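You operate a simulated robot arm through the tools that you are given. There is no shell and no other tool. Be economical: measure what you need, move in short steps, check, and stop when the job is done.

The job below is to be done with a simulated robot arm. You get a single attempt, and the scene is never put back.

Task
Toast the pale slice on setting 4 and put it back in the rack.
Fine: one run, that slice alone.

Only the result counts: the job must be done as asked and must still hold three seconds after the hand-in. Knocking over, shifting, dropping, spilling or breaking anything else fails it.

Robot
A 7-joint arm with a two-finger parallel gripper, fixed in place. Base frame: the origin is at the foot of the arm, x ahead of it, y to its left, z up. Lengths are in mm, angles in degrees, forces in N, time in s.
Its first joint turns from -166.0 to 166.0 degrees. Payload 4.4 kg.
Tool frame: the origin (TCP) lies between the finger pads and is the grasp point; the fingertips stand 23 mm ahead of it; z points along the fingers, y is the line along which they close. The gripper opens to 94 mm. The fingers are 38 mm wide and 10 mm thick; the gripper's body (54 by 96 mm) begins 39 mm behind the TCP.
Orientation is that of the tool frame in the base frame, as a unit quaternion [w, x, y, z]. With the fingers straight down and closing along the base's y, the tool's x points along the base's -x, its y along +y and its z along -z.

Tools
- The arm moves only by the tool send_rows. Its argument "plan" is a list of rows, each a list of 7 numbers: the shift along the tool's x, y, z in units of 200 mm (1.0 is 200 mm), then the turn, a rotation vector about the tool's x, y, z in units of 180 degrees (1.0 is 180 degrees), then the finger opening in m, from 0 to 0.094. In form: [[dx, dy, dz, wx, wy, wz, fingers], ...]. A call has 1 to 20 rows; each row is the pose to reach, as a shift and turn from the pose commanded when the call began, along the tool's axes at that moment. A call with a number of a shift or a turn outside -1 to 1 is refused whole. Each row takes 0.2 s and may step no farther than 50 mm and 8.6 degrees from the row before; otherwise, or with a gripper value out of range, the whole call is refused. Where a pose cannot be reached the arm comes as near as it can. A force on the tool above 90 N (or 10 N above the force at the start of the call, whichever is more), or a blocked arm, ends the call early, and 0.2 s more pass. The fingers move at their own pace (about 72 mm/s each) and stop on an object; they squeeze with about 38 N. The grip force told is the motor's: it shows also when the fingers shut on nothing. Time passes only in rows, and 0.2 s behind the last, so rows that repeat a pose let the fingers close. The reply holds the time, the measured pose of the TCP, the force on the tool along the base axes, the opening and the grip force, in the units named above and with some noise, with the torque about the TCP (base axes, N m) and any sound that the robot's microphone picked up.
- Cameras (640 x 400 px; columns grow to the right, rows downward): "scene" is fixed at [44.7, 512.6, 1756.8]; the picture's right is [-0.71, -0.71, 0.00], its down [-0.33, 0.33, -0.89] and it looks along [0.63, -0.63, -0.46] (base axes); focal length 333 px, centre (320, 200). "wrist" rides on the gripper at [86, 16, -74] in the tool frame; the picture's right is [-0.18, 0.98, 0.00], its down [-0.58, -0.11, -0.81] and it looks along [-0.79, -0.15, 0.59] (tool axes); focal length 243 px, centre (320, 200). There is no depth. A picture from a camera that has moved, and an enlarged one, comes with that camera's place and axes in the base frame and with its lens. The place of the scene camera against the robot may be out by one fixed shift of up to 25 mm in any direction.
- grab_frame(camera): a new picture of that camera. It takes no simulated time.
- inspect(camera, box): a new picture of the part [left, top, right, bottom] of that camera's present view, enlarged. It takes no simulated time.
- sign_off(): hands the job in; it is judged then, once.

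Go step by step. Nothing tells you positions but the pictures and the camera data: compare them with the known pose of the tool, close in by small moves and look again before you grip or let go. The budget is 120 turns and 68 pictures, counting those below and the enlarged ones. Unless the task says otherwise, let go and move clear before handing in, and close with one line.

The tools are called after "Emit:" as name(argument=value, ...) on one line, values as JSON. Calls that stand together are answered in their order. send_rows: Moves the arm, as the interface text tells. Its arguments: {"type":"object","properties":{"plan":{"type":"array","items":{"type":"array","items":{"type":"number"}}}},"required":["plan"]} The other tools are called the same way: grab_frame (camera) takes a picture; inspect (camera, box) takes an enlarged picture of a part of a camera's view; sign_off () hands the job in.

At the start:

```text
t: 0.0
tool_pos: [656.0, 160.8, 1366.0]
orientation: [-0.001, 0.0, 1.0, 0.0]
force: [0.4, 0.0, -0.1]
moment: [-0.01, -0.02, -0.01]
finger_gap: 94.0
gripper_force: 0.2
```

scene: 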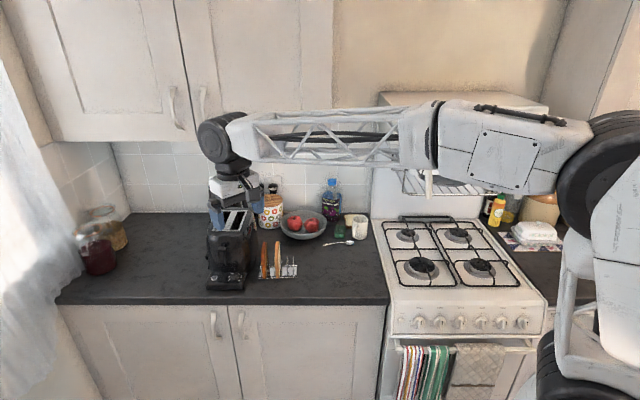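
wrist: 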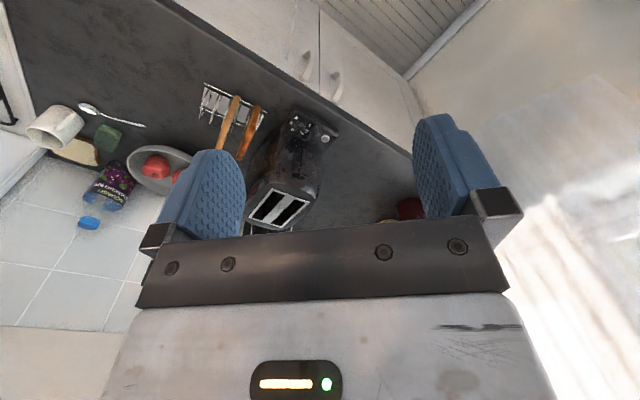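

I see a toaster, a rack with slices just in front of it, and a bowl and other items behind. I'll take enlarged views first to tell the slices and the toaster's controls apart.

Emit:
inspect(camera="scene", box=[190, 190, 310, 300])

Emit:
inspect(camera="wrist", box=[180, 70, 360, 240])

```text
3.64 times, centred on (250, 245) of scene
camera zoom: at [44.7, 512.6, 1756.8], right [-0.71, -0.71, 0.0], down [-0.33, 0.33, -0.89], along [0.63, -0.63, -0.46], focal length 1210 px, centre (574, 36)
```

zoom: 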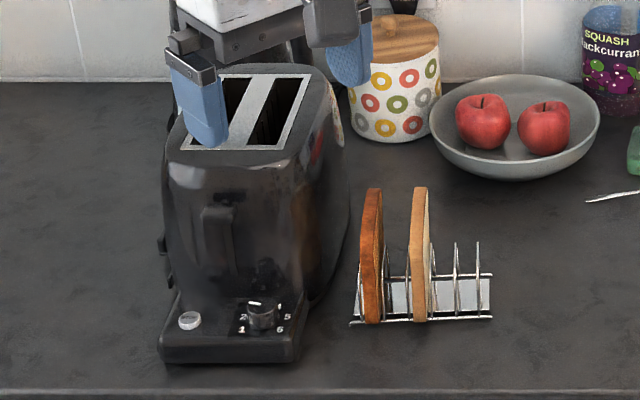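

```text
2.35 times, centred on (270, 155) of wrist
camera zoom: at [568.9, 177.5, 1438.2], right [0.18, 0.98, 0.0], down [0.58, -0.11, 0.81], along [0.79, -0.15, -0.59], focal length 571 px, centre (438, 306)
```

zoom: 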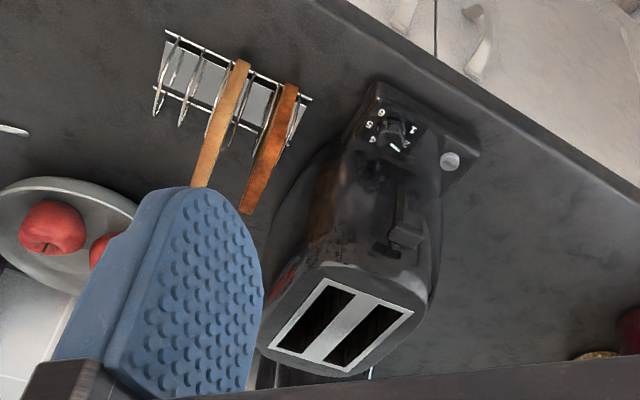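

The pale slice is the right-hand of the two in the rack, near (820,-48,950). The toaster top is near (980,85,1140). The kitchen axes lie at 45° to the base, so I'll turn the tool 45° and move in for a better view.

Emit:
send_rows(plan=[[-0.003, 0.04, 0.1, 0, 0, 0.042, 0.094], [-0.006, 0.08, 0.2, 0, 0, 0.084, 0.094], [-0.01, 0.125, 0.3, 0, 0, 0.126, 0.08], [-0.013, 0.17, 0.4, 0, 0, 0.168, 0.06], [-0.016, 0.21, 0.5, 0, 0, 0.21, 0.04], [-0.02, 0.25, 0.58, 0, 0, 0.25, 0.04]])

Emit:
grab_frame(camera="wrist")

```text
t: 1.4
tool_pos: [659.7, 209.7, 1250.1]
orientation: [0.0, 0.383, 0.924, 0.0]
force: [-0.5, 0.1, 0.3]
moment: [-0.01, 0.0, -0.02]
finger_gap: 40.0
gripper_force: 0.1
```

```text
63 pictures are left
camera wrist: at [609.5, 282.9, 1323.8], right [0.83, 0.56, 0.0], down [0.33, -0.49, 0.81], along [0.45, -0.67, -0.59], focal length 243 px, centre (320, 200)
```

wrist: 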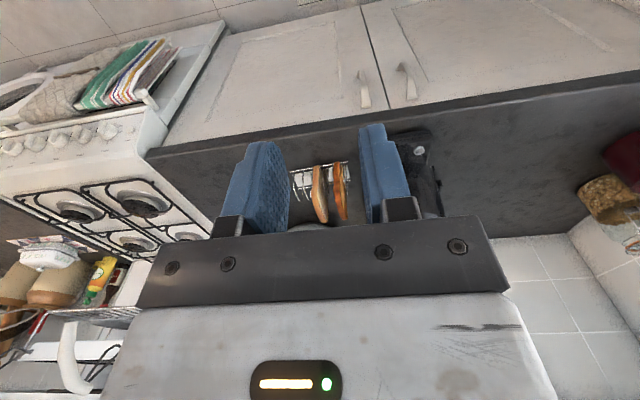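

The gripper hides the view from here. I'll move up and back over the work area so the objects show beyond the fingertips.

Emit:
send_rows(plan=[[-0.2, 0, -0.05, 0, 0, 0, 0.04], [-0.4, 0, -0.1, 0, 0, 0, 0.04], [-0.6, 0, -0.15, 0, 0, 0, 0.04], [-0.8, 0, -0.2, 0, 0, 0, 0.04], [-1.0, 0, -0.25, 0, 0, 0, 0.04]])

Emit:
grab_frame(camera="wrist")

```text
t: 2.6
tool_pos: [802.6, 64.0, 1301.8]
orientation: [0.0, 0.383, 0.924, 0.0]
force: [-0.8, -0.7, -0.2]
moment: [0.05, -0.02, 0.0]
finger_gap: 39.9
gripper_force: 0.1
```

```text
62 pictures are left
camera wrist: at [751.8, 137.5, 1373.6], right [0.82, 0.57, 0.0], down [0.33, -0.49, 0.81], along [0.46, -0.67, -0.59], focal length 243 px, centre (320, 200)
```

wrist: 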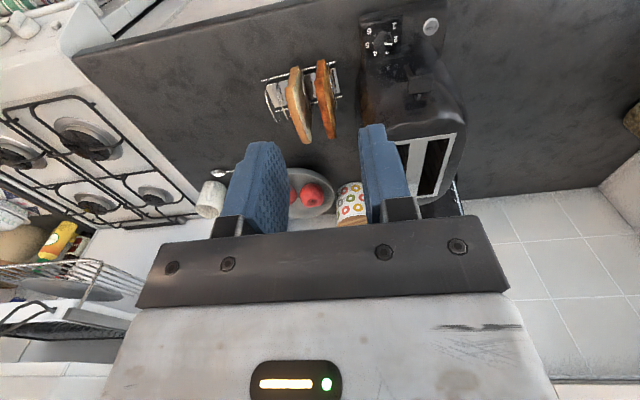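

Emit:
inspect(camera="wrist", box=[250, 10, 480, 150])

Emit:
inspect(camera="scene", box=[200, 205, 310, 295])

```text
2.78 times, centred on (365, 80) of wrist
camera zoom: at [751.8, 137.5, 1373.6], right [0.82, 0.57, 0.0], down [0.33, -0.49, 0.81], along [0.46, -0.67, -0.59], focal length 675 px, centre (195, 534)
```

zoom: 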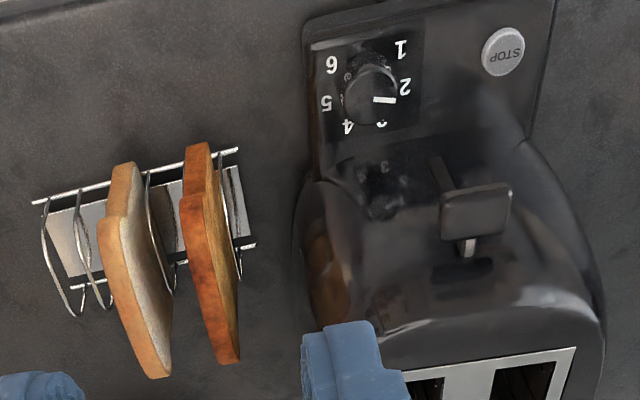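

```text
4.44 times, centred on (255, 250) of scene
camera zoom: at [44.7, 512.6, 1756.8], right [-0.71, -0.71, 0.0], down [-0.33, 0.33, -0.89], along [0.63, -0.63, -0.46], focal length 1479 px, centre (609, -22)
```

zoom: 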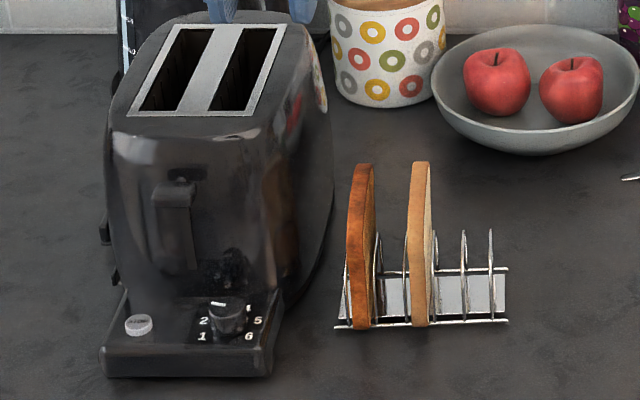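

The rack slice fits well: its top edge is at z≈1047 and it is about 93 mm deep. The dial seems to point at 2, and the lever is up. Next I'll move over the toaster to measure the slots and check the reach.

Emit:
send_rows(plan=[[-0.16, 0.11, 0.02, 0, 0, 0, 0.04], [-0.32, 0.22, 0.04, 0, 0, 0, 0.04], [-0.48, 0.33, 0.06, 0, 0, 0, 0.04], [-0.64, 0.44, 0.08, 0, 0, 0, 0.04], [-0.79, 0.555, 0.1, 0, 0, 0, 0.04]])

Emit:
grab_frame(camera="wrist")

Emit:
grab_frame(camera="scene")

```text
t: 3.8
tool_pos: [990.8, 35.7, 1279.5]
orientation: [0.001, 0.383, 0.924, 0.0]
force: [0.0, 0.5, 1.7]
moment: [0.02, 0.0, -0.01]
finger_gap: 40.0
gripper_force: 0.1
```

```text
59 pictures are left
camera wrist: at [940.3, 108.4, 1352.8], right [0.83, 0.56, 0.0], down [0.33, -0.49, 0.81], along [0.46, -0.67, -0.59], focal length 243 px, centre (320, 200)
```

wrist: 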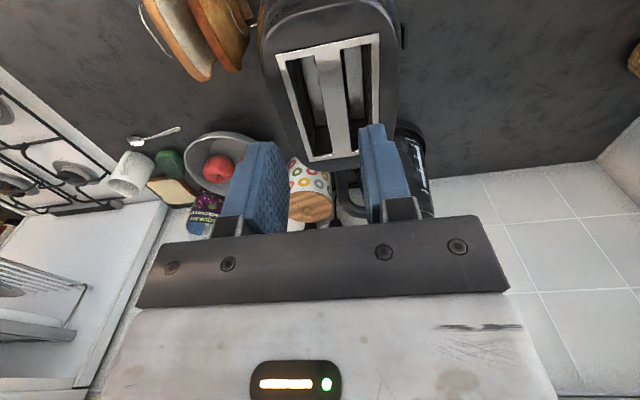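

```text
58 pictures are left
```

scene: 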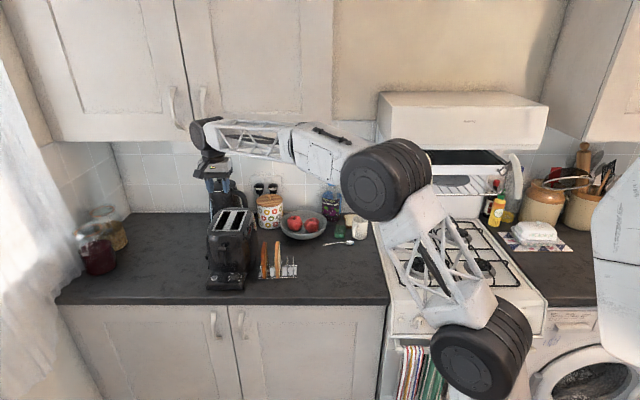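

The toaster is well in view, and there's another appliance right behind it. I'll zoom in on both views.

Emit:
inspect(camera="wrist", box=[240, 0, 440, 230])

Emit:
inspect(camera="scene", box=[180, 105, 310, 300])

```text
1.74 times, centred on (340, 115) of wrist
camera zoom: at [940.3, 108.4, 1352.8], right [0.83, 0.56, 0.0], down [0.33, -0.49, 0.81], along [0.46, -0.67, -0.59], focal length 422 px, centre (285, 348)
```

zoom: 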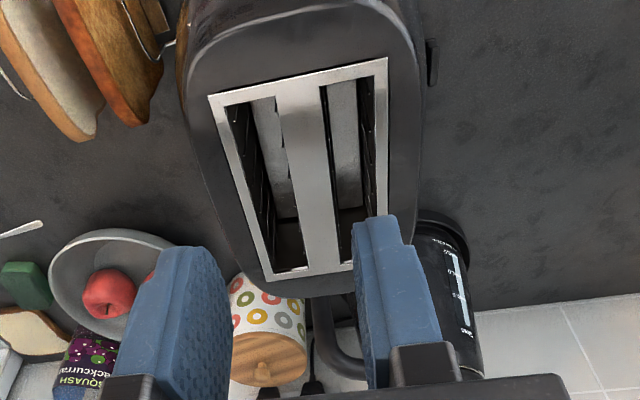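

```text
2.05 times, centred on (245, 202) of scene
camera zoom: at [44.7, 512.6, 1756.8], right [-0.71, -0.71, 0.0], down [-0.33, 0.33, -0.89], along [0.63, -0.63, -0.46], focal length 682 px, centre (474, 195)
```

zoom: 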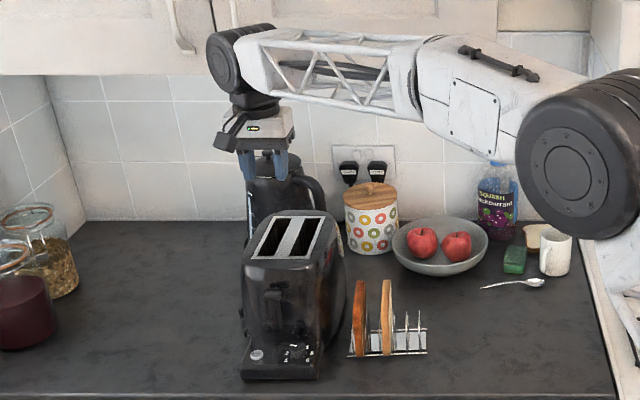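

From several wrist views I make the following (u = kitchen-left, v = toward the wall). The slice is at u≈543, v 637–731, z 912–1013. The toaster frame is at u 678–778, v 687–839, z≈1093. The lever is near (u730, v625, z1056) and the dial near (u695, v612, z948). I'll now take a close look at the dial and lever.

Emit:
send_rows(plan=[[0.135, -0.031, 0.13, 0, 0, 0, 0.04], [0.27, -0.062, 0.26, 0, 0, 0, 0.04], [0.405, -0.093, 0.39, 0, 0, 0, 0.04], [0.54, -0.124, 0.52, 0, 0, 0, 0.04], [0.675, -0.155, 0.65, 0, 0, 0, 0.04]])

Emit:
inspect(camera="wrist", box=[230, 30, 430, 155])

```text
t: 5.0
tool_pos: [872.7, 112.1, 1146.9]
orientation: [0.0, 0.383, 0.924, 0.0]
force: [-0.2, 0.6, -0.4]
moment: [0.02, -0.03, 0.03]
finger_gap: 40.1
gripper_force: 0.1
```

```text
3.20 times, centred on (330, 92) of wrist
camera zoom: at [822.7, 185.8, 1220.2], right [0.83, 0.56, 0.0], down [0.33, -0.49, 0.81], along [0.46, -0.67, -0.59], focal length 776 px, centre (288, 544)
```

zoom: 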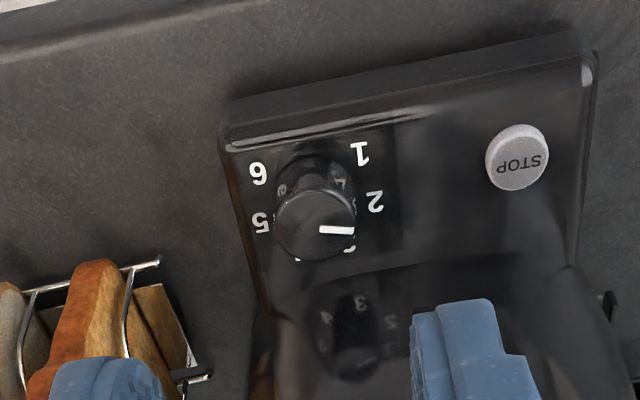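

The dial points at about 2, so 4 needs roughly 108° clockwise seen from above. The lever overhangs the dial, so I'll come in leaning about 35° to the front and turn it in two 54° bites about the vertical axis. First I go to a pre-pose in front of the dial.

Emit:
send_rows(plan=[[-0.01, -0.002, 0.12, -0.0076, -0.0318, -0.0242, 0.05], [-0.02, -0.004, 0.245, -0.0153, -0.0636, -0.0484, 0.05], [-0.03, -0.006, 0.37, -0.0229, -0.0954, -0.0726, 0.05], [-0.04, -0.008, 0.49, -0.0305, -0.1272, -0.0968, 0.05], [-0.05, -0.01, 0.61, -0.0382, -0.159, -0.121, 0.05], [-0.06, -0.012, 0.735, -0.0458, -0.1908, -0.1452, 0.05]])

Emit:
grab_frame(camera="wrist")

Emit:
inspect(camera="scene", box=[190, 210, 300, 300])

```text
t: 6.4
tool_pos: [881.8, 99.3, 1002.1]
orientation: [0.298, 0.149, 0.942, -0.047]
force: [-0.5, 0.5, 1.2]
moment: [0.02, 0.04, 0.0]
finger_gap: 50.1
gripper_force: 0.1
```

```text
54 pictures are left
camera wrist: at [777.5, 149.7, 1012.5], right [0.45, 0.89, 0.11], down [-0.02, -0.11, 0.99], along [0.89, -0.45, -0.03], focal length 243 px, centre (320, 200)
```

wrist: 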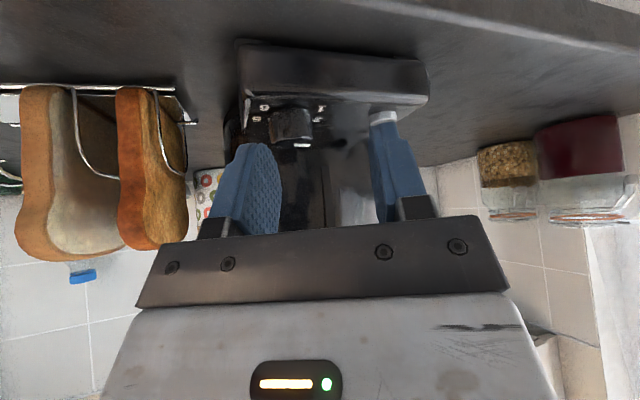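

```text
4.44 times, centred on (245, 255) of scene
camera zoom: at [44.7, 512.6, 1756.8], right [-0.71, -0.71, 0.0], down [-0.33, 0.33, -0.89], along [0.63, -0.63, -0.46], focal length 1479 px, centre (653, -44)
```

zoom: 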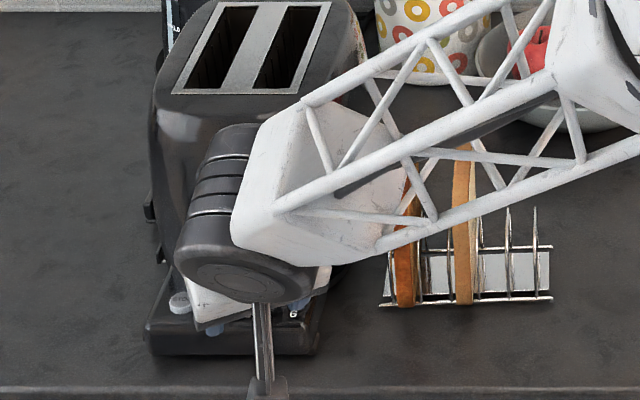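

The side view of the dial is clear and nothing is touching. I'll zoom in for knob position and height.

Emit:
inspect(camera="wrist", box=[210, 30, 450, 180])

```text
2.67 times, centred on (330, 105) of wrist
camera zoom: at [777.5, 149.7, 1012.5], right [0.45, 0.89, 0.11], down [-0.02, -0.11, 0.99], along [0.89, -0.45, -0.03], focal length 647 px, centre (293, 453)
```

zoom: 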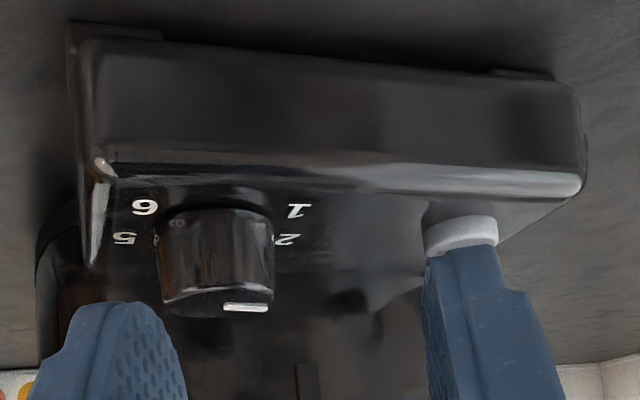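

Knob top centre comes out at (u693, v604.5, z967), 29 mm across and 19 mm tall, with the toaster front at v≈638 behind it. I'll hover above the knob with the fingers at 42 mm.

Emit:
send_rows(plan=[[-0.06, -0.04, 0.036, 0, 0, 0, 0.042], [-0.12, -0.08, 0.072, 0, 0, 0, 0.042], [-0.178, -0.118, 0.107, 0, 0, 0, 0.042]])

Emit:
inspect(camera="wrist", box=[210, 30, 450, 180])

```text
t: 7.2
tool_pos: [913.8, 65.1, 1005.0]
orientation: [0.297, 0.149, 0.942, -0.047]
force: [0.6, -0.7, 0.4]
moment: [0.02, -0.05, -0.01]
finger_gap: 42.0
gripper_force: 0.1
```

```text
2.67 times, centred on (330, 105) of wrist
camera zoom: at [809.8, 115.6, 1014.7], right [0.45, 0.89, 0.11], down [-0.02, -0.11, 0.99], along [0.89, -0.45, -0.03], focal length 647 px, centre (293, 453)
```

zoom: 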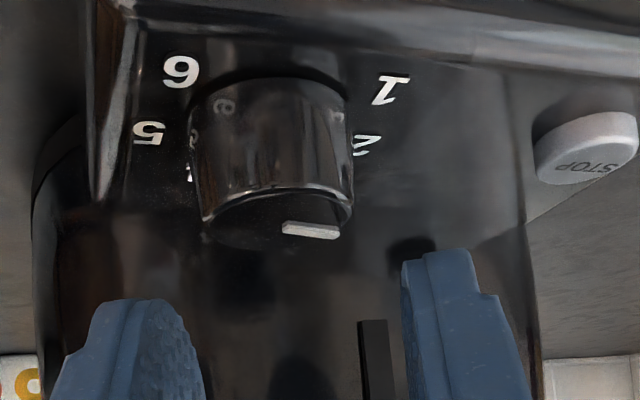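

The knob sits within 1 mm of where I predicted, centred between the fingers. I'll go straight down 25 mm, not closing yet.

Emit:
send_rows(plan=[[0.025, 0.0035, 0.035, 0, 0, 0, 0.042], [0.048, 0.0035, 0.07, 0, 0, 0, 0.042], [0.07, 0.0035, 0.1035, 0, 0, 0, 0.042]])

Emit:
inspect(camera="wrist", box=[210, 80, 450, 230])

```text
t: 8.0
tool_pos: [914.7, 64.4, 979.9]
orientation: [0.297, 0.149, 0.942, -0.047]
force: [-0.4, -0.3, -0.6]
moment: [0.03, 0.01, -0.02]
finger_gap: 41.6
gripper_force: 0.1
```

```text
2.67 times, centred on (330, 155) of wrist
camera zoom: at [810.3, 116.1, 990.0], right [0.45, 0.89, 0.11], down [-0.02, -0.11, 0.99], along [0.89, -0.45, -0.03], focal length 647 px, centre (293, 320)
```

zoom: 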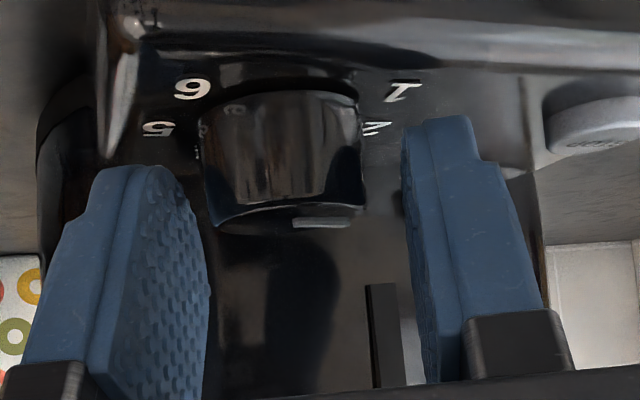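

The fingers straddle the knob without touching. Closing now.

Emit:
send_rows(plan=[[0, 0, 0, 0, 0, 0, 0.032], [0, 0, 0, 0, 0, 0, 0.026], [0, 0, 0, 0, 0, 0, 0.02], [0, 0, 0, 0, 0, 0, 0.02]])

Emit:
inspect(camera="wrist", box=[210, 80, 450, 230])

```text
t: 9.0
tool_pos: [914.0, 64.2, 980.7]
orientation: [0.298, 0.15, 0.942, -0.047]
force: [-1.1, -11.6, 2.2]
moment: [-0.22, 0.05, -0.03]
finger_gap: 29.8
gripper_force: 37.9
```

```text
2.67 times, centred on (330, 155) of wrist
camera zoom: at [810.1, 115.7, 989.8], right [0.45, 0.89, 0.11], down [-0.02, -0.11, 0.99], along [0.89, -0.45, -0.03], focal length 647 px, centre (293, 320)
```

zoom: 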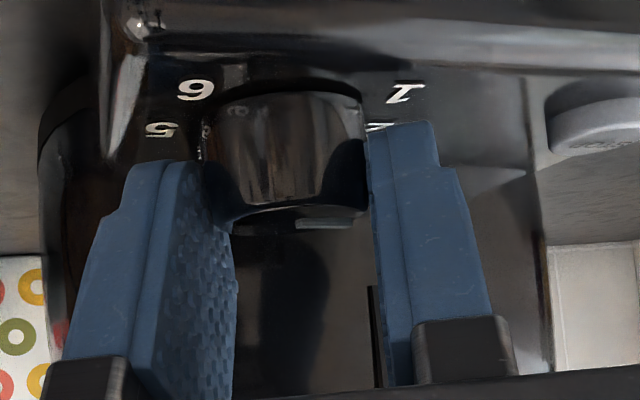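

I have the knob, at 29.8 mm. I'll turn it 54° clockwise about its vertical axis.

Emit:
send_rows(plan=[[-0.0007, 0.0013, 0.0005, 0.0191, 0, 0.0273, 0.02], [-0.0015, 0.0027, 0.001, 0.0382, 0, 0.0546, 0.02], [-0.0022, 0.004, 0.0016, 0.0573, 0, 0.0819, 0.02], [-0.003, 0.0053, 0.0021, 0.0764, 0, 0.1092, 0.02], [-0.0037, 0.0067, 0.0026, 0.0955, 0, 0.1365, 0.02], [-0.0045, 0.008, 0.0031, 0.1146, 0, 0.1638, 0.02], [-0.0052, 0.0093, 0.0037, 0.1337, 0, 0.1911, 0.02], [-0.006, 0.0107, 0.0042, 0.1528, 0, 0.2184, 0.02], [-0.0067, 0.012, 0.0047, 0.172, 0, 0.2457, 0.02]])

Emit:
inspect(camera="wrist", box=[210, 80, 450, 230])

```text
t: 11.0
tool_pos: [914.9, 66.8, 980.9]
orientation: [0.244, 0.561, 0.771, -0.177]
force: [6.5, -3.1, -0.2]
moment: [0.03, -0.31, 0.04]
finger_gap: 29.6
gripper_force: 38.3
```

```text
2.67 times, centred on (330, 155) of wrist
camera zoom: at [894.9, 179.3, 990.2], right [0.98, 0.16, 0.11], down [-0.1, -0.05, 0.99], along [0.16, -0.99, -0.03], focal length 647 px, centre (293, 320)
```

zoom: 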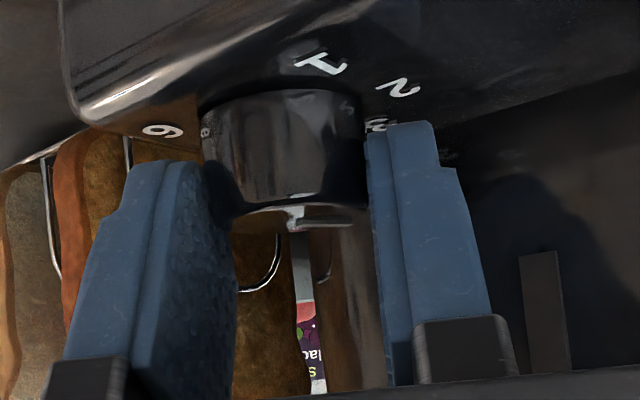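

The pointer moved with the hand and should now be at 3. I'll open, swing back 54°, and regrip.

Emit:
send_rows(plan=[[0, 0, 0, 0, 0, 0, 0.042], [0, 0, 0, 0, 0, 0, 0.042], [-0.0013, -0.0014, 0.0009, -0.0191, 0, -0.0273, 0.042], [-0.0027, -0.0028, 0.0019, -0.0382, 0, -0.0546, 0.042], [-0.004, -0.0042, 0.0028, -0.0573, 0, -0.0819, 0.042], [-0.0053, -0.0056, 0.0038, -0.0764, 0, -0.1092, 0.042], [-0.0067, -0.0069, 0.0047, -0.0955, 0, -0.1365, 0.042], [-0.008, -0.0083, 0.0057, -0.1146, 0, -0.1638, 0.042], [-0.0093, -0.0097, 0.0066, -0.1337, 0, -0.1911, 0.042], [-0.0107, -0.0111, 0.0076, -0.1528, 0, -0.2184, 0.042], [-0.012, -0.0125, 0.0085, -0.172, 0, -0.2457, 0.042], [-0.012, -0.0125, 0.0085, -0.172, 0, -0.2457, 0.042]])

Emit:
inspect(camera="wrist", box=[210, 80, 450, 230])

```text
t: 13.6
tool_pos: [913.5, 63.2, 981.3]
orientation: [0.298, 0.149, 0.942, -0.047]
force: [0.7, -0.1, 0.3]
moment: [0.01, 0.0, 0.0]
finger_gap: 42.1
gripper_force: 0.2
```

```text
2.67 times, centred on (330, 155) of wrist
camera zoom: at [810.5, 113.6, 989.6], right [0.45, 0.89, 0.11], down [-0.02, -0.11, 0.99], along [0.89, -0.45, -0.03], focal length 647 px, centre (293, 320)
```

zoom: 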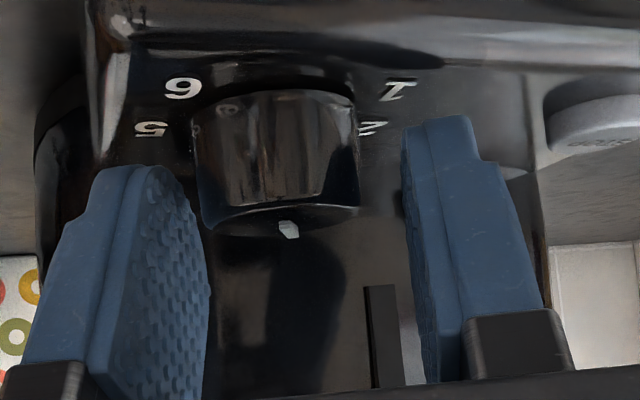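

The pointer is now at 3. The view suggests the toaster may have moved slightly, so I'll check with the fixed camera.

Emit:
inspect(camera="scene", box=[190, 210, 300, 300])

```text
4.44 times, centred on (245, 255) of scene
camera zoom: at [44.7, 512.6, 1756.8], right [-0.71, -0.71, 0.0], down [-0.33, 0.33, -0.89], along [0.63, -0.63, -0.46], focal length 1479 px, centre (653, -44)
```

zoom: 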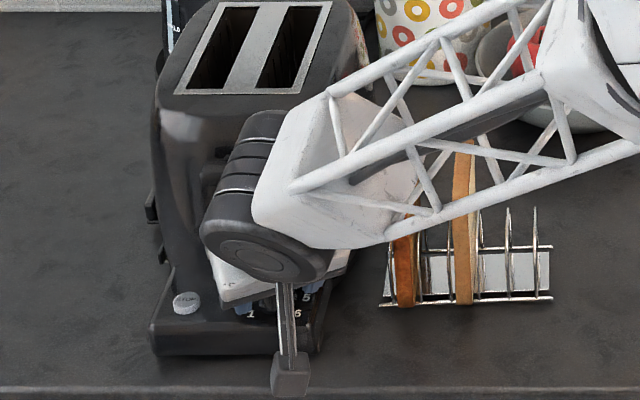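

The toaster slid about 3 mm because my grip was roughly 2 mm off-centre. I'll centre on the knob properly (2.7 mm correction) before closing.

Emit:
send_rows(plan=[[0.002, -0.0135, -0.0015, 0, 0, 0, 0.042], [0.002, -0.0135, -0.0015, 0, 0, 0, 0.034], [0.002, -0.0135, -0.0015, 0, 0, 0, 0.0315], [0.002, -0.0135, -0.0015, 0, 0, 0, 0.0295], [0.002, -0.0135, -0.0015, 0, 0, 0, 0.0275], [0.002, -0.0135, -0.0015, 0, 0, 0, 0.0275]])

Emit:
inspect(camera="wrist", box=[210, 80, 450, 230])

```text
t: 15.0
tool_pos: [913.3, 61.2, 980.9]
orientation: [0.297, 0.15, 0.942, -0.048]
force: [2.6, 8.7, 1.9]
moment: [0.26, -0.1, 0.04]
finger_gap: 31.7
gripper_force: 4.4
```

```text
2.67 times, centred on (330, 155) of wrist
camera zoom: at [808.9, 111.5, 990.3], right [0.45, 0.89, 0.11], down [-0.02, -0.11, 0.99], along [0.89, -0.45, -0.03], focal length 647 px, centre (293, 320)
```

zoom: 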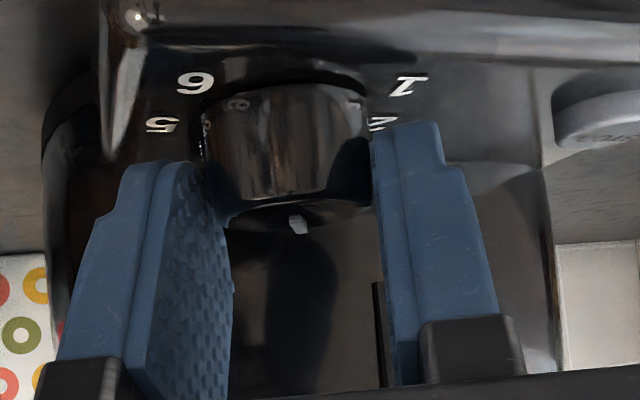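

One finger touches first, about 0.8 mm off the other way. I'll correct that and close fully.

Emit:
send_rows(plan=[[0, 0.0045, 0, 0, 0, 0, 0.0315], [0, 0.0045, 0, 0, 0, 0, 0.0295], [0, 0.0045, 0, 0, 0, 0, 0.0275], [0, 0.0045, 0, 0, 0, 0, 0.02], [0, 0.0045, 0, 0, 0, 0, 0.02]])

```text
t: 16.2
tool_pos: [913.2, 61.7, 979.1]
orientation: [0.298, 0.149, 0.942, -0.047]
force: [3.7, -3.2, 0.3]
moment: [-0.2, 0.02, 0.0]
finger_gap: 30.0
gripper_force: 37.5
```

The grip is now well centred, with about 3 N of side force. I'll turn the second 54°.

Emit:
send_rows(plan=[[-0.0007, 0.0018, 0.0005, 0.0191, 0, 0.0273, 0.02], [-0.0015, 0.0036, 0.001, 0.0382, 0, 0.0546, 0.02], [-0.0022, 0.0053, 0.0016, 0.0573, 0, 0.0819, 0.02], [-0.003, 0.0071, 0.0021, 0.0764, 0, 0.1092, 0.02], [-0.0037, 0.0089, 0.0026, 0.0955, 0, 0.1365, 0.02], [-0.0045, 0.0107, 0.0031, 0.1146, 0, 0.1638, 0.02], [-0.0052, 0.0124, 0.0037, 0.1337, 0, 0.1911, 0.02], [-0.006, 0.0142, 0.0042, 0.1528, 0, 0.2184, 0.02], [-0.0067, 0.016, 0.0047, 0.172, 0, 0.2457, 0.02]])

Emit:
inspect(camera="wrist", box=[210, 80, 450, 230])

```text
t: 18.2
tool_pos: [915.2, 63.6, 980.1]
orientation: [0.243, 0.561, 0.772, -0.176]
force: [7.8, -6.0, -0.7]
moment: [-0.87, -0.66, 0.01]
finger_gap: 29.5
gripper_force: 38.2
```

```text
2.67 times, centred on (330, 155) of wrist
camera zoom: at [895.8, 177.7, 989.9], right [0.98, 0.16, 0.11], down [-0.1, -0.05, 0.99], along [0.16, -0.99, -0.03], focal length 647 px, centre (293, 320)
```

zoom: 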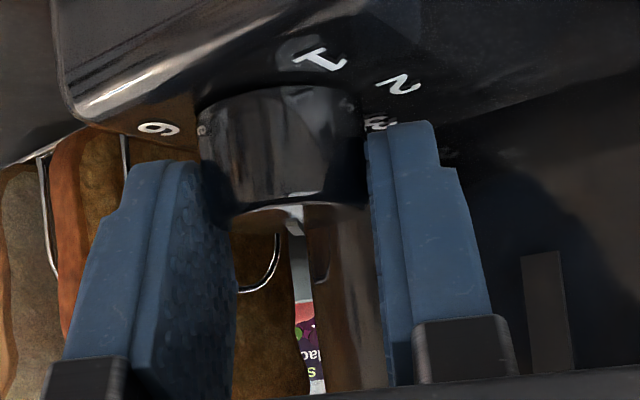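

The pointer has moved another 54°. I'll let go, rise and back out to look from above.

Emit:
send_rows(plan=[[0, 0, 0, 0, 0, 0, 0.042], [0, 0, 0, 0, 0, 0, 0.042], [-0.043, 0, -0.0615, 0, 0, 0, 0.042], [-0.086, 0, -0.123, 0, 0, 0, 0.042], [0.023, -0.068, -0.2, 0, 0, 0, 0.042], [0.133, -0.136, -0.276, 0, 0, 0, 0.042]])

```text
t: 19.6
tool_pos: [873.2, 108.5, 1008.2]
orientation: [0.243, 0.56, 0.772, -0.176]
force: [0.1, -0.6, -0.9]
moment: [-0.02, -0.01, 0.02]
finger_gap: 41.9
gripper_force: 0.1
```

Emit:
send_rows(plan=[[-0.067, 0, -0.095, -0.0076, 0.0318, -0.0242, 0.042], [-0.133, 0, -0.19, -0.0153, 0.0636, -0.0484, 0.042], [-0.2, 0, -0.285, -0.0229, 0.0954, -0.0726, 0.042], [-0.267, 0, -0.38, -0.0305, 0.1272, -0.0968, 0.042], [-0.333, 0, -0.475, -0.0382, 0.159, -0.121, 0.042], [-0.399, 0, -0.569, -0.0458, 0.1908, -0.1452, 0.042]])

Emit:
inspect(camera="wrist", box=[230, 30, 430, 155])

Emit:
inspect(camera="scene", box=[190, 210, 300, 300])

```text
t: 21.0
tool_pos: [873.4, 105.7, 1149.7]
orientation: [-0.001, 0.382, 0.924, 0.001]
force: [-0.4, -0.3, -0.3]
moment: [0.05, -0.04, -0.02]
finger_gap: 41.9
gripper_force: 0.0
```

```text
3.20 times, centred on (330, 92) of wrist
camera zoom: at [823.2, 179.1, 1222.1], right [0.82, 0.57, 0.0], down [0.34, -0.49, 0.81], along [0.46, -0.66, -0.59], focal length 776 px, centre (288, 544)
```

zoom: 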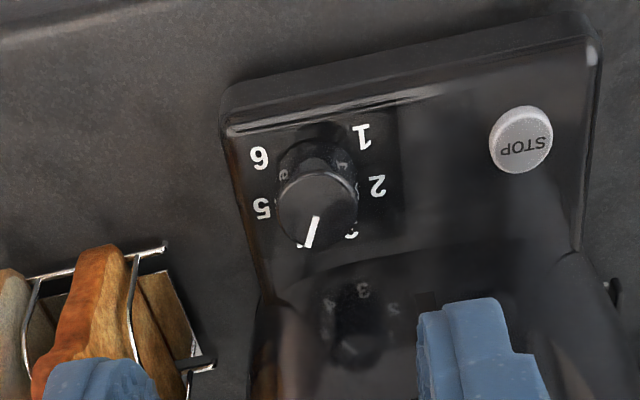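

```text
4.44 times, centred on (245, 255) of scene
camera zoom: at [44.7, 512.6, 1756.8], right [-0.71, -0.71, 0.0], down [-0.33, 0.33, -0.89], along [0.63, -0.63, -0.46], focal length 1479 px, centre (653, -44)
```

zoom: 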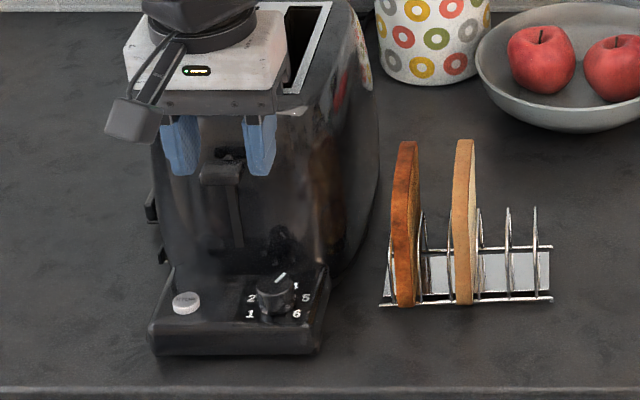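

The dial appears to point at 4; a tight zoom will confirm it.

Emit:
inspect(camera="wrist", box=[300, 60, 356, 112])

Emit:
inspect(camera="scene", box=[240, 266, 266, 286])

```text
7.69 times, centred on (328, 86) of wrist
camera zoom: at [823.2, 179.1, 1222.1], right [0.82, 0.57, 0.0], down [0.34, -0.49, 0.81], along [0.46, -0.66, -0.59], focal length 1866 px, centre (258, 1077)
```

zoom: 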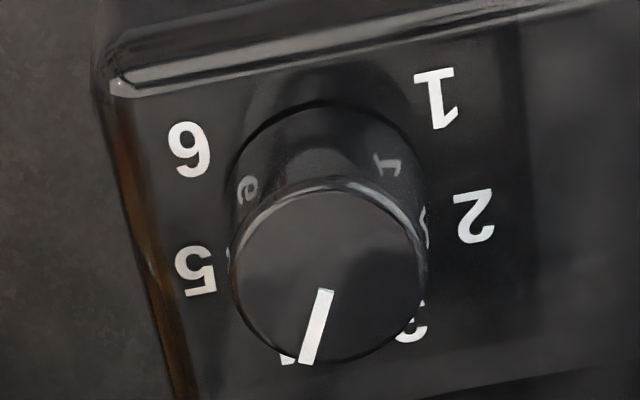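

```text
16.00 times, centred on (253, 276) of scene
camera zoom: at [44.7, 512.6, 1756.8], right [-0.71, -0.71, 0.0], down [-0.33, 0.33, -0.89], along [0.63, -0.63, -0.46], focal length 5323 px, centre (1392, -1016)
```

zoom: 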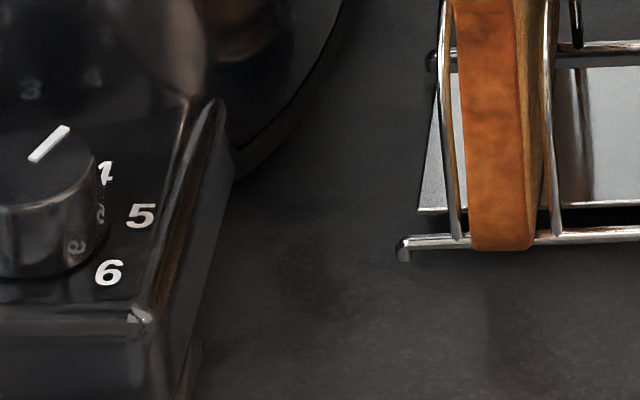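

The dial reads 4. Next is the pale slice, so I'll move above it at a safe height with the fingers at 36 mm and look.

Emit:
send_rows(plan=[[-0.137, -0.149, 0, 0, 0, 0, 0.036], [-0.274, -0.299, 0, 0, 0, 0, 0.036], [-0.411, -0.448, 0, 0, 0, 0, 0.036], [-0.548, -0.598, 0, 0, 0, 0, 0.036], [-0.685, -0.747, 0, 0, 0, 0, 0.036]])

Emit:
grab_frame(camera="wrist")

```text
t: 22.2
tool_pos: [866.5, -98.1, 1152.6]
orientation: [-0.001, 0.383, 0.924, 0.0]
force: [0.1, -0.3, -0.4]
moment: [0.02, -0.01, 0.02]
finger_gap: 36.3
gripper_force: 0.2
```

```text
39 pictures are left
camera wrist: at [817.6, -25.8, 1225.6], right [0.83, 0.56, 0.0], down [0.33, -0.49, 0.81], along [0.46, -0.67, -0.59], focal length 243 px, centre (320, 200)
```

wrist: 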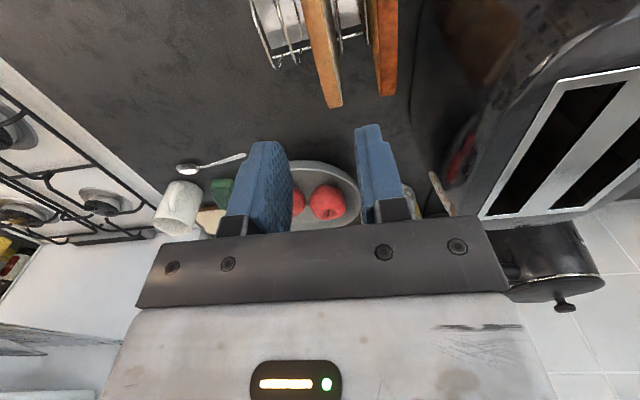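

Emit:
inspect(camera="wrist", box=[240, 0, 420, 130])

```text
3.08 times, centred on (330, 65) of wrist
camera zoom: at [817.6, -25.8, 1225.6], right [0.83, 0.56, 0.0], down [0.33, -0.49, 0.81], along [0.46, -0.67, -0.59], focal length 746 px, centre (289, 615)
```

zoom: 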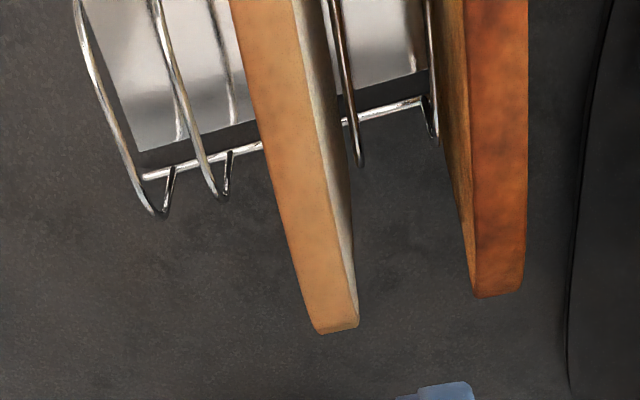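

The top of the pale slice is centred at about u 547, v 682. I'll shift 4 mm left and come down to just above it, then check.

Emit:
send_rows(plan=[[0, 0.01, 0.18, 0, 0, 0, 0.036], [0, 0.0185, 0.36, 0, 0, 0, 0.036], [0, 0.0185, 0.53, 0, 0, 0, 0.036]])

Emit:
inspect(camera="wrist", box=[220, 0, 420, 200])

Emit:
inspect(camera="scene", box=[230, 190, 330, 290])

```text
t: 23.0
tool_pos: [868.1, -92.3, 1042.3]
orientation: [0.0, 0.382, 0.924, 0.0]
force: [0.0, -0.3, 0.3]
moment: [0.0, -0.02, -0.01]
finger_gap: 36.0
gripper_force: 0.1
```

```text
2.00 times, centred on (320, 100) of wrist
camera zoom: at [818.5, -19.5, 1115.5], right [0.83, 0.56, 0.0], down [0.33, -0.49, 0.81], along [0.46, -0.67, -0.59], focal length 485 px, centre (320, 400)
```

zoom: 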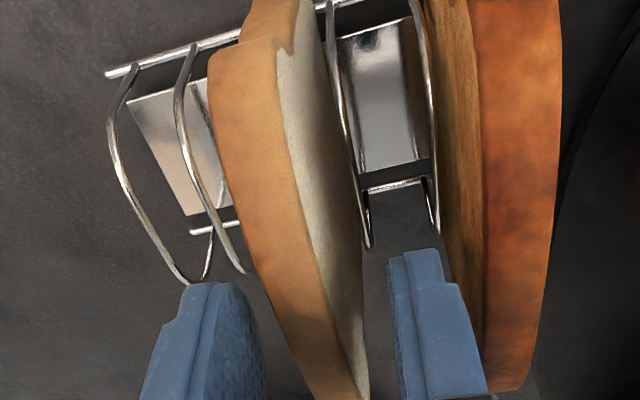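

```text
4.00 times, centred on (280, 240) of scene
camera zoom: at [44.7, 512.6, 1756.8], right [-0.71, -0.71, 0.0], down [-0.33, 0.33, -0.89], along [0.63, -0.63, -0.46], focal length 1331 px, centre (480, 40)
```

zoom: 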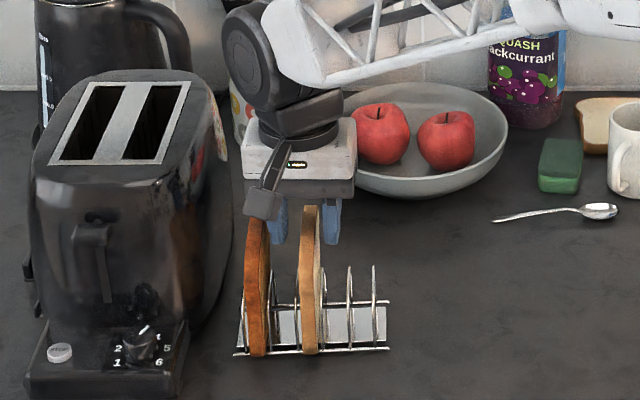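

At close range the slice centre is about 5.5 mm to the right of the TCP. I'll correct that, then lower to grip height (TCP z≈1010).

Emit:
send_rows(plan=[[0, -0.028, 0, 0, 0, 0, 0.036], [0, -0.028, 0.05, 0, 0, 0, 0.036], [0, -0.028, 0.1, 0, 0, 0, 0.036], [0, -0.028, 0.16, 0, 0, 0, 0.036]])

Emit:
inspect(camera="wrist", box=[220, 30, 420, 230])

```text
t: 24.0
tool_pos: [864.2, -96.6, 1010.4]
orientation: [0.0, 0.383, 0.924, 0.0]
force: [0.1, -0.5, 0.1]
moment: [-0.01, 0.0, -0.03]
finger_gap: 36.3
gripper_force: 0.1
```

```text
2.00 times, centred on (320, 130) of wrist
camera zoom: at [813.4, -24.1, 1083.5], right [0.83, 0.56, 0.0], down [0.33, -0.49, 0.81], along [0.46, -0.67, -0.59], focal length 485 px, centre (320, 340)
```

zoom: 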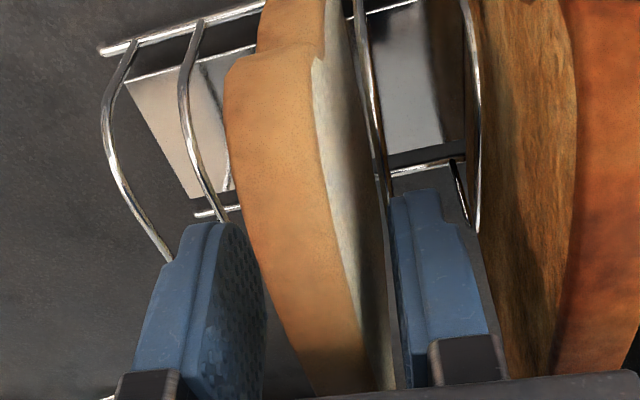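

The slice is centred between the pads. Closing on it.

Emit:
send_rows(plan=[[0, 0, 0, 0, 0, 0, 0.026], [0, 0, 0, 0, 0, 0, 0.018], [0, 0, 0, 0, 0, 0, 0.01], [0, 0, 0, 0, 0, 0, 0.01]])

```text
t: 25.0
tool_pos: [864.3, -97.2, 1010.5]
orientation: [0.0, 0.383, 0.924, 0.0]
force: [0.6, 0.1, -0.1]
moment: [0.03, -0.02, -0.03]
finger_gap: 12.4
gripper_force: 37.9
```

Gripped at 12.4 mm. Lifting straight up 200 mm.

Emit:
send_rows(plan=[[0, 0, -0.1, 0, 0, 0, 0.01], [0, 0, -0.2, 0, 0, 0, 0.01], [0, 0, -0.4, 0, 0, 0, 0.01], [0, 0, -0.6, 0, 0, 0, 0.01], [0, 0, -0.8, 0, 0, 0, 0.01], [0, 0, -1.0, 0, 0, 0, 0.01]])

Emit:
grab_frame(camera="wrist")

Emit:
inspect(camera="scene", box=[200, 150, 310, 300])

```text
t: 26.4
tool_pos: [865.7, -96.6, 1209.4]
orientation: [0.0, 0.383, 0.924, 0.0]
force: [0.0, 0.2, -0.8]
moment: [0.0, 0.02, -0.02]
finger_gap: 12.2
gripper_force: 37.9
```

```text
34 pictures are left
camera wrist: at [815.2, -23.8, 1282.1], right [0.83, 0.56, 0.0], down [0.33, -0.49, 0.81], along [0.45, -0.67, -0.59], focal length 243 px, centre (320, 200)
```

wrist: 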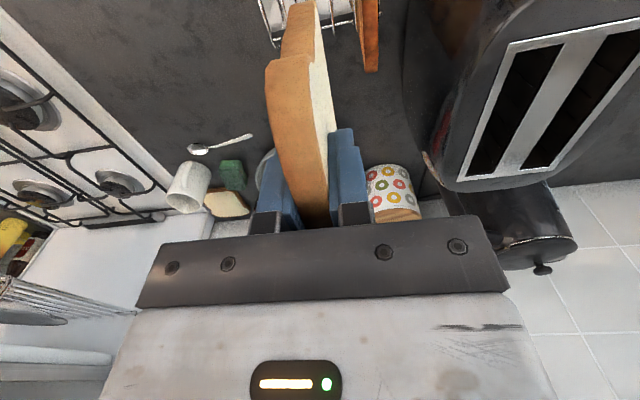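

```text
2.67 times, centred on (255, 225) of scene
camera zoom: at [44.7, 512.6, 1756.8], right [-0.71, -0.71, 0.0], down [-0.33, 0.33, -0.89], along [0.63, -0.63, -0.46], focal length 887 px, centre (493, 133)
```

zoom: 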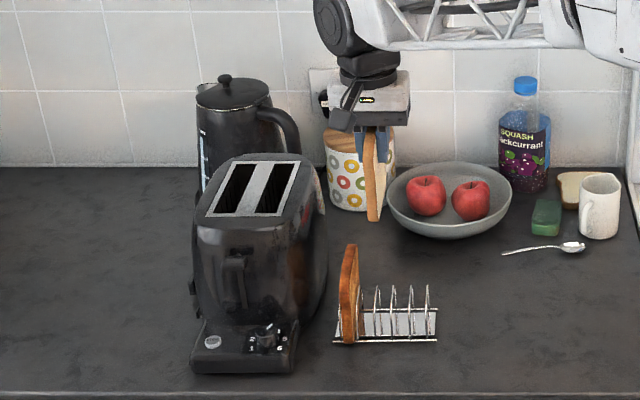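

The slice is clear of the rack, and the kettle is safely far back (its top is at v≈1026). I'll re-measure the right-hand slot after that small slide.

Emit:
inspect(camera="wrist", box=[430, 20, 640, 200])

```text
2.22 times, centred on (535, 110) of wrist
camera zoom: at [815.2, -23.8, 1282.1], right [0.83, 0.56, 0.0], down [0.33, -0.49, 0.81], along [0.45, -0.67, -0.59], focal length 539 px, centre (-158, 400)
```

zoom: 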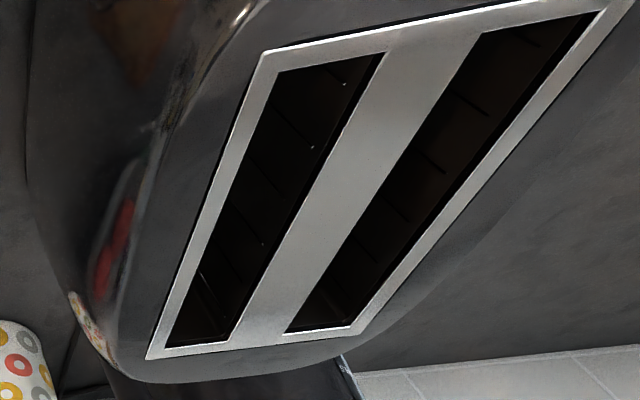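

The right slot is centred at about (u700.5, v763), 30 mm wide, with the frame at z≈1093. I'll carry the slice over it.

Emit:
send_rows(plan=[[-0.0716, 0.157, -0.03, 0, 0, 0, 0.01], [-0.143, 0.313, -0.03, 0, 0, 0, 0.01], [-0.215, 0.47, -0.03, 0, 0, 0, 0.01], [-0.286, 0.627, -0.03, 0, 0, 0, 0.01], [-0.358, 0.7835, -0.03, 0, 0, 0, 0.01], [-0.358, 0.7835, -0.03, 0, 0, 0, 0.01]])

Emit:
grab_frame(camera="wrist")

Emit:
inspect(camera="scene", box=[190, 150, 300, 290])

```text
t: 27.8
tool_pos: [1027.9, -38.7, 1217.2]
orientation: [0.0, 0.383, 0.924, 0.0]
force: [0.0, -0.2, -0.9]
moment: [-0.01, -0.01, -0.01]
finger_gap: 12.3
gripper_force: 38.6
```

```text
31 pictures are left
camera wrist: at [977.4, 34.9, 1291.0], right [0.83, 0.56, 0.0], down [0.33, -0.49, 0.81], along [0.46, -0.67, -0.59], focal length 243 px, centre (320, 200)
```

wrist: 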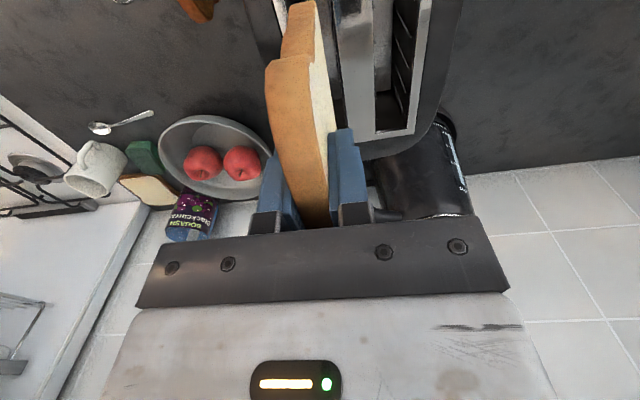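

```text
2.86 times, centred on (245, 220) of scene
camera zoom: at [44.7, 512.6, 1756.8], right [-0.71, -0.71, 0.0], down [-0.33, 0.33, -0.89], along [0.63, -0.63, -0.46], focal length 951 px, centre (534, 143)
```

zoom: 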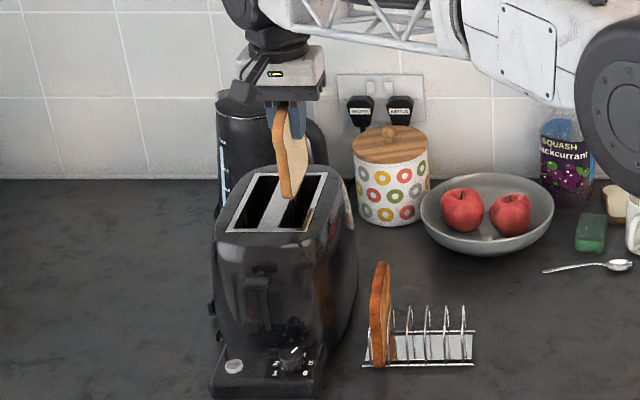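

I'm over the slot. I'll zoom from the fixed camera to check the sideways alignment before lowering.

Emit:
inspect(camera="scene", box=[255, 180, 310, 240])

Emit:
inspect(camera="wrist", box=[240, 0, 460, 160])

```text
6.67 times, centred on (282, 210) of scene
camera zoom: at [44.7, 512.6, 1756.8], right [-0.71, -0.71, 0.0], down [-0.33, 0.33, -0.89], along [0.63, -0.63, -0.46], focal length 2218 px, centre (570, 133)
```

zoom: 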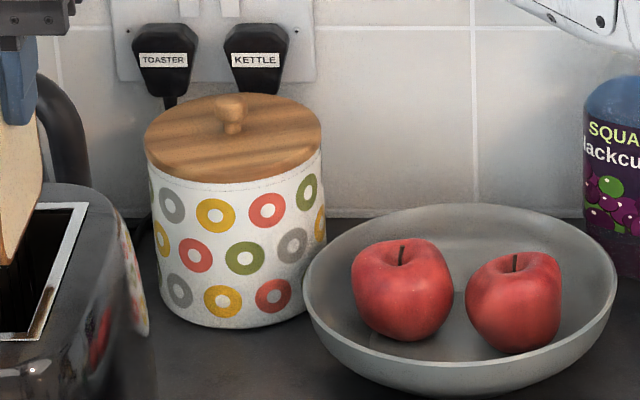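

```text
2.50 times, centred on (350, 80) of wrist
camera zoom: at [977.4, 34.9, 1291.0], right [0.83, 0.56, 0.0], down [0.33, -0.49, 0.81], along [0.46, -0.67, -0.59], focal length 606 px, centre (245, 500)
```

zoom: 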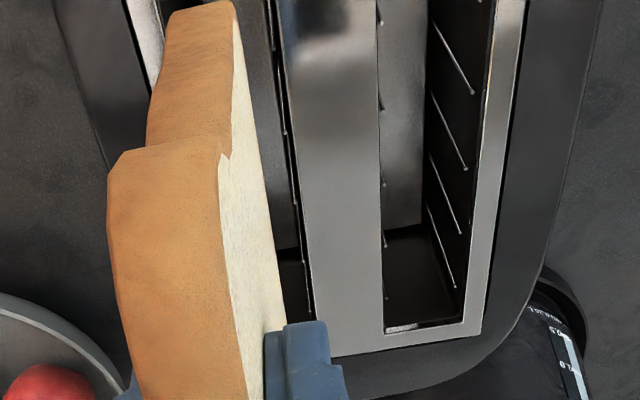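

Emit:
inspect(camera="scene", box=[260, 185, 305, 235])

Emit:
inspect(camera="scene", box=[255, 150, 345, 195])

```text
8.00 times, centred on (282, 210) of scene
camera zoom: at [44.7, 512.6, 1756.8], right [-0.71, -0.71, 0.0], down [-0.33, 0.33, -0.89], along [0.63, -0.63, -0.46], focal length 2662 px, centre (620, 120)
```

zoom: 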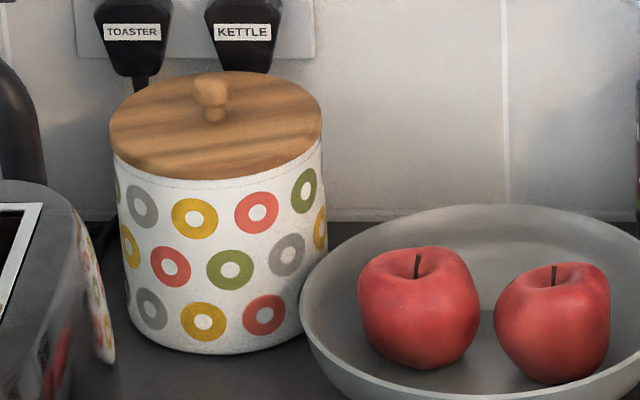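

```text
7.11 times, centred on (300, 172) of scene
camera zoom: at [44.7, 512.6, 1756.8], right [-0.71, -0.71, 0.0], down [-0.33, 0.33, -0.89], along [0.63, -0.63, -0.46], focal length 2366 px, centre (462, 396)
```

zoom: 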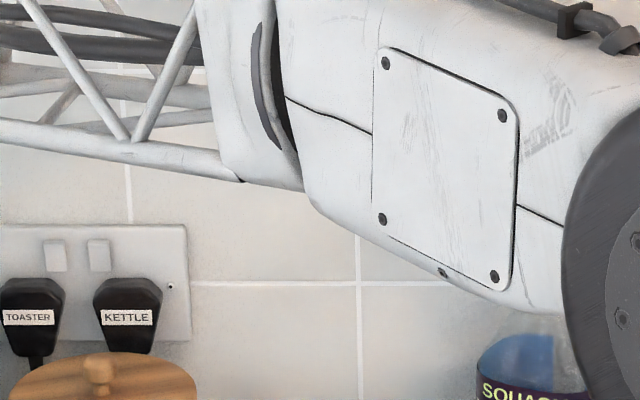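

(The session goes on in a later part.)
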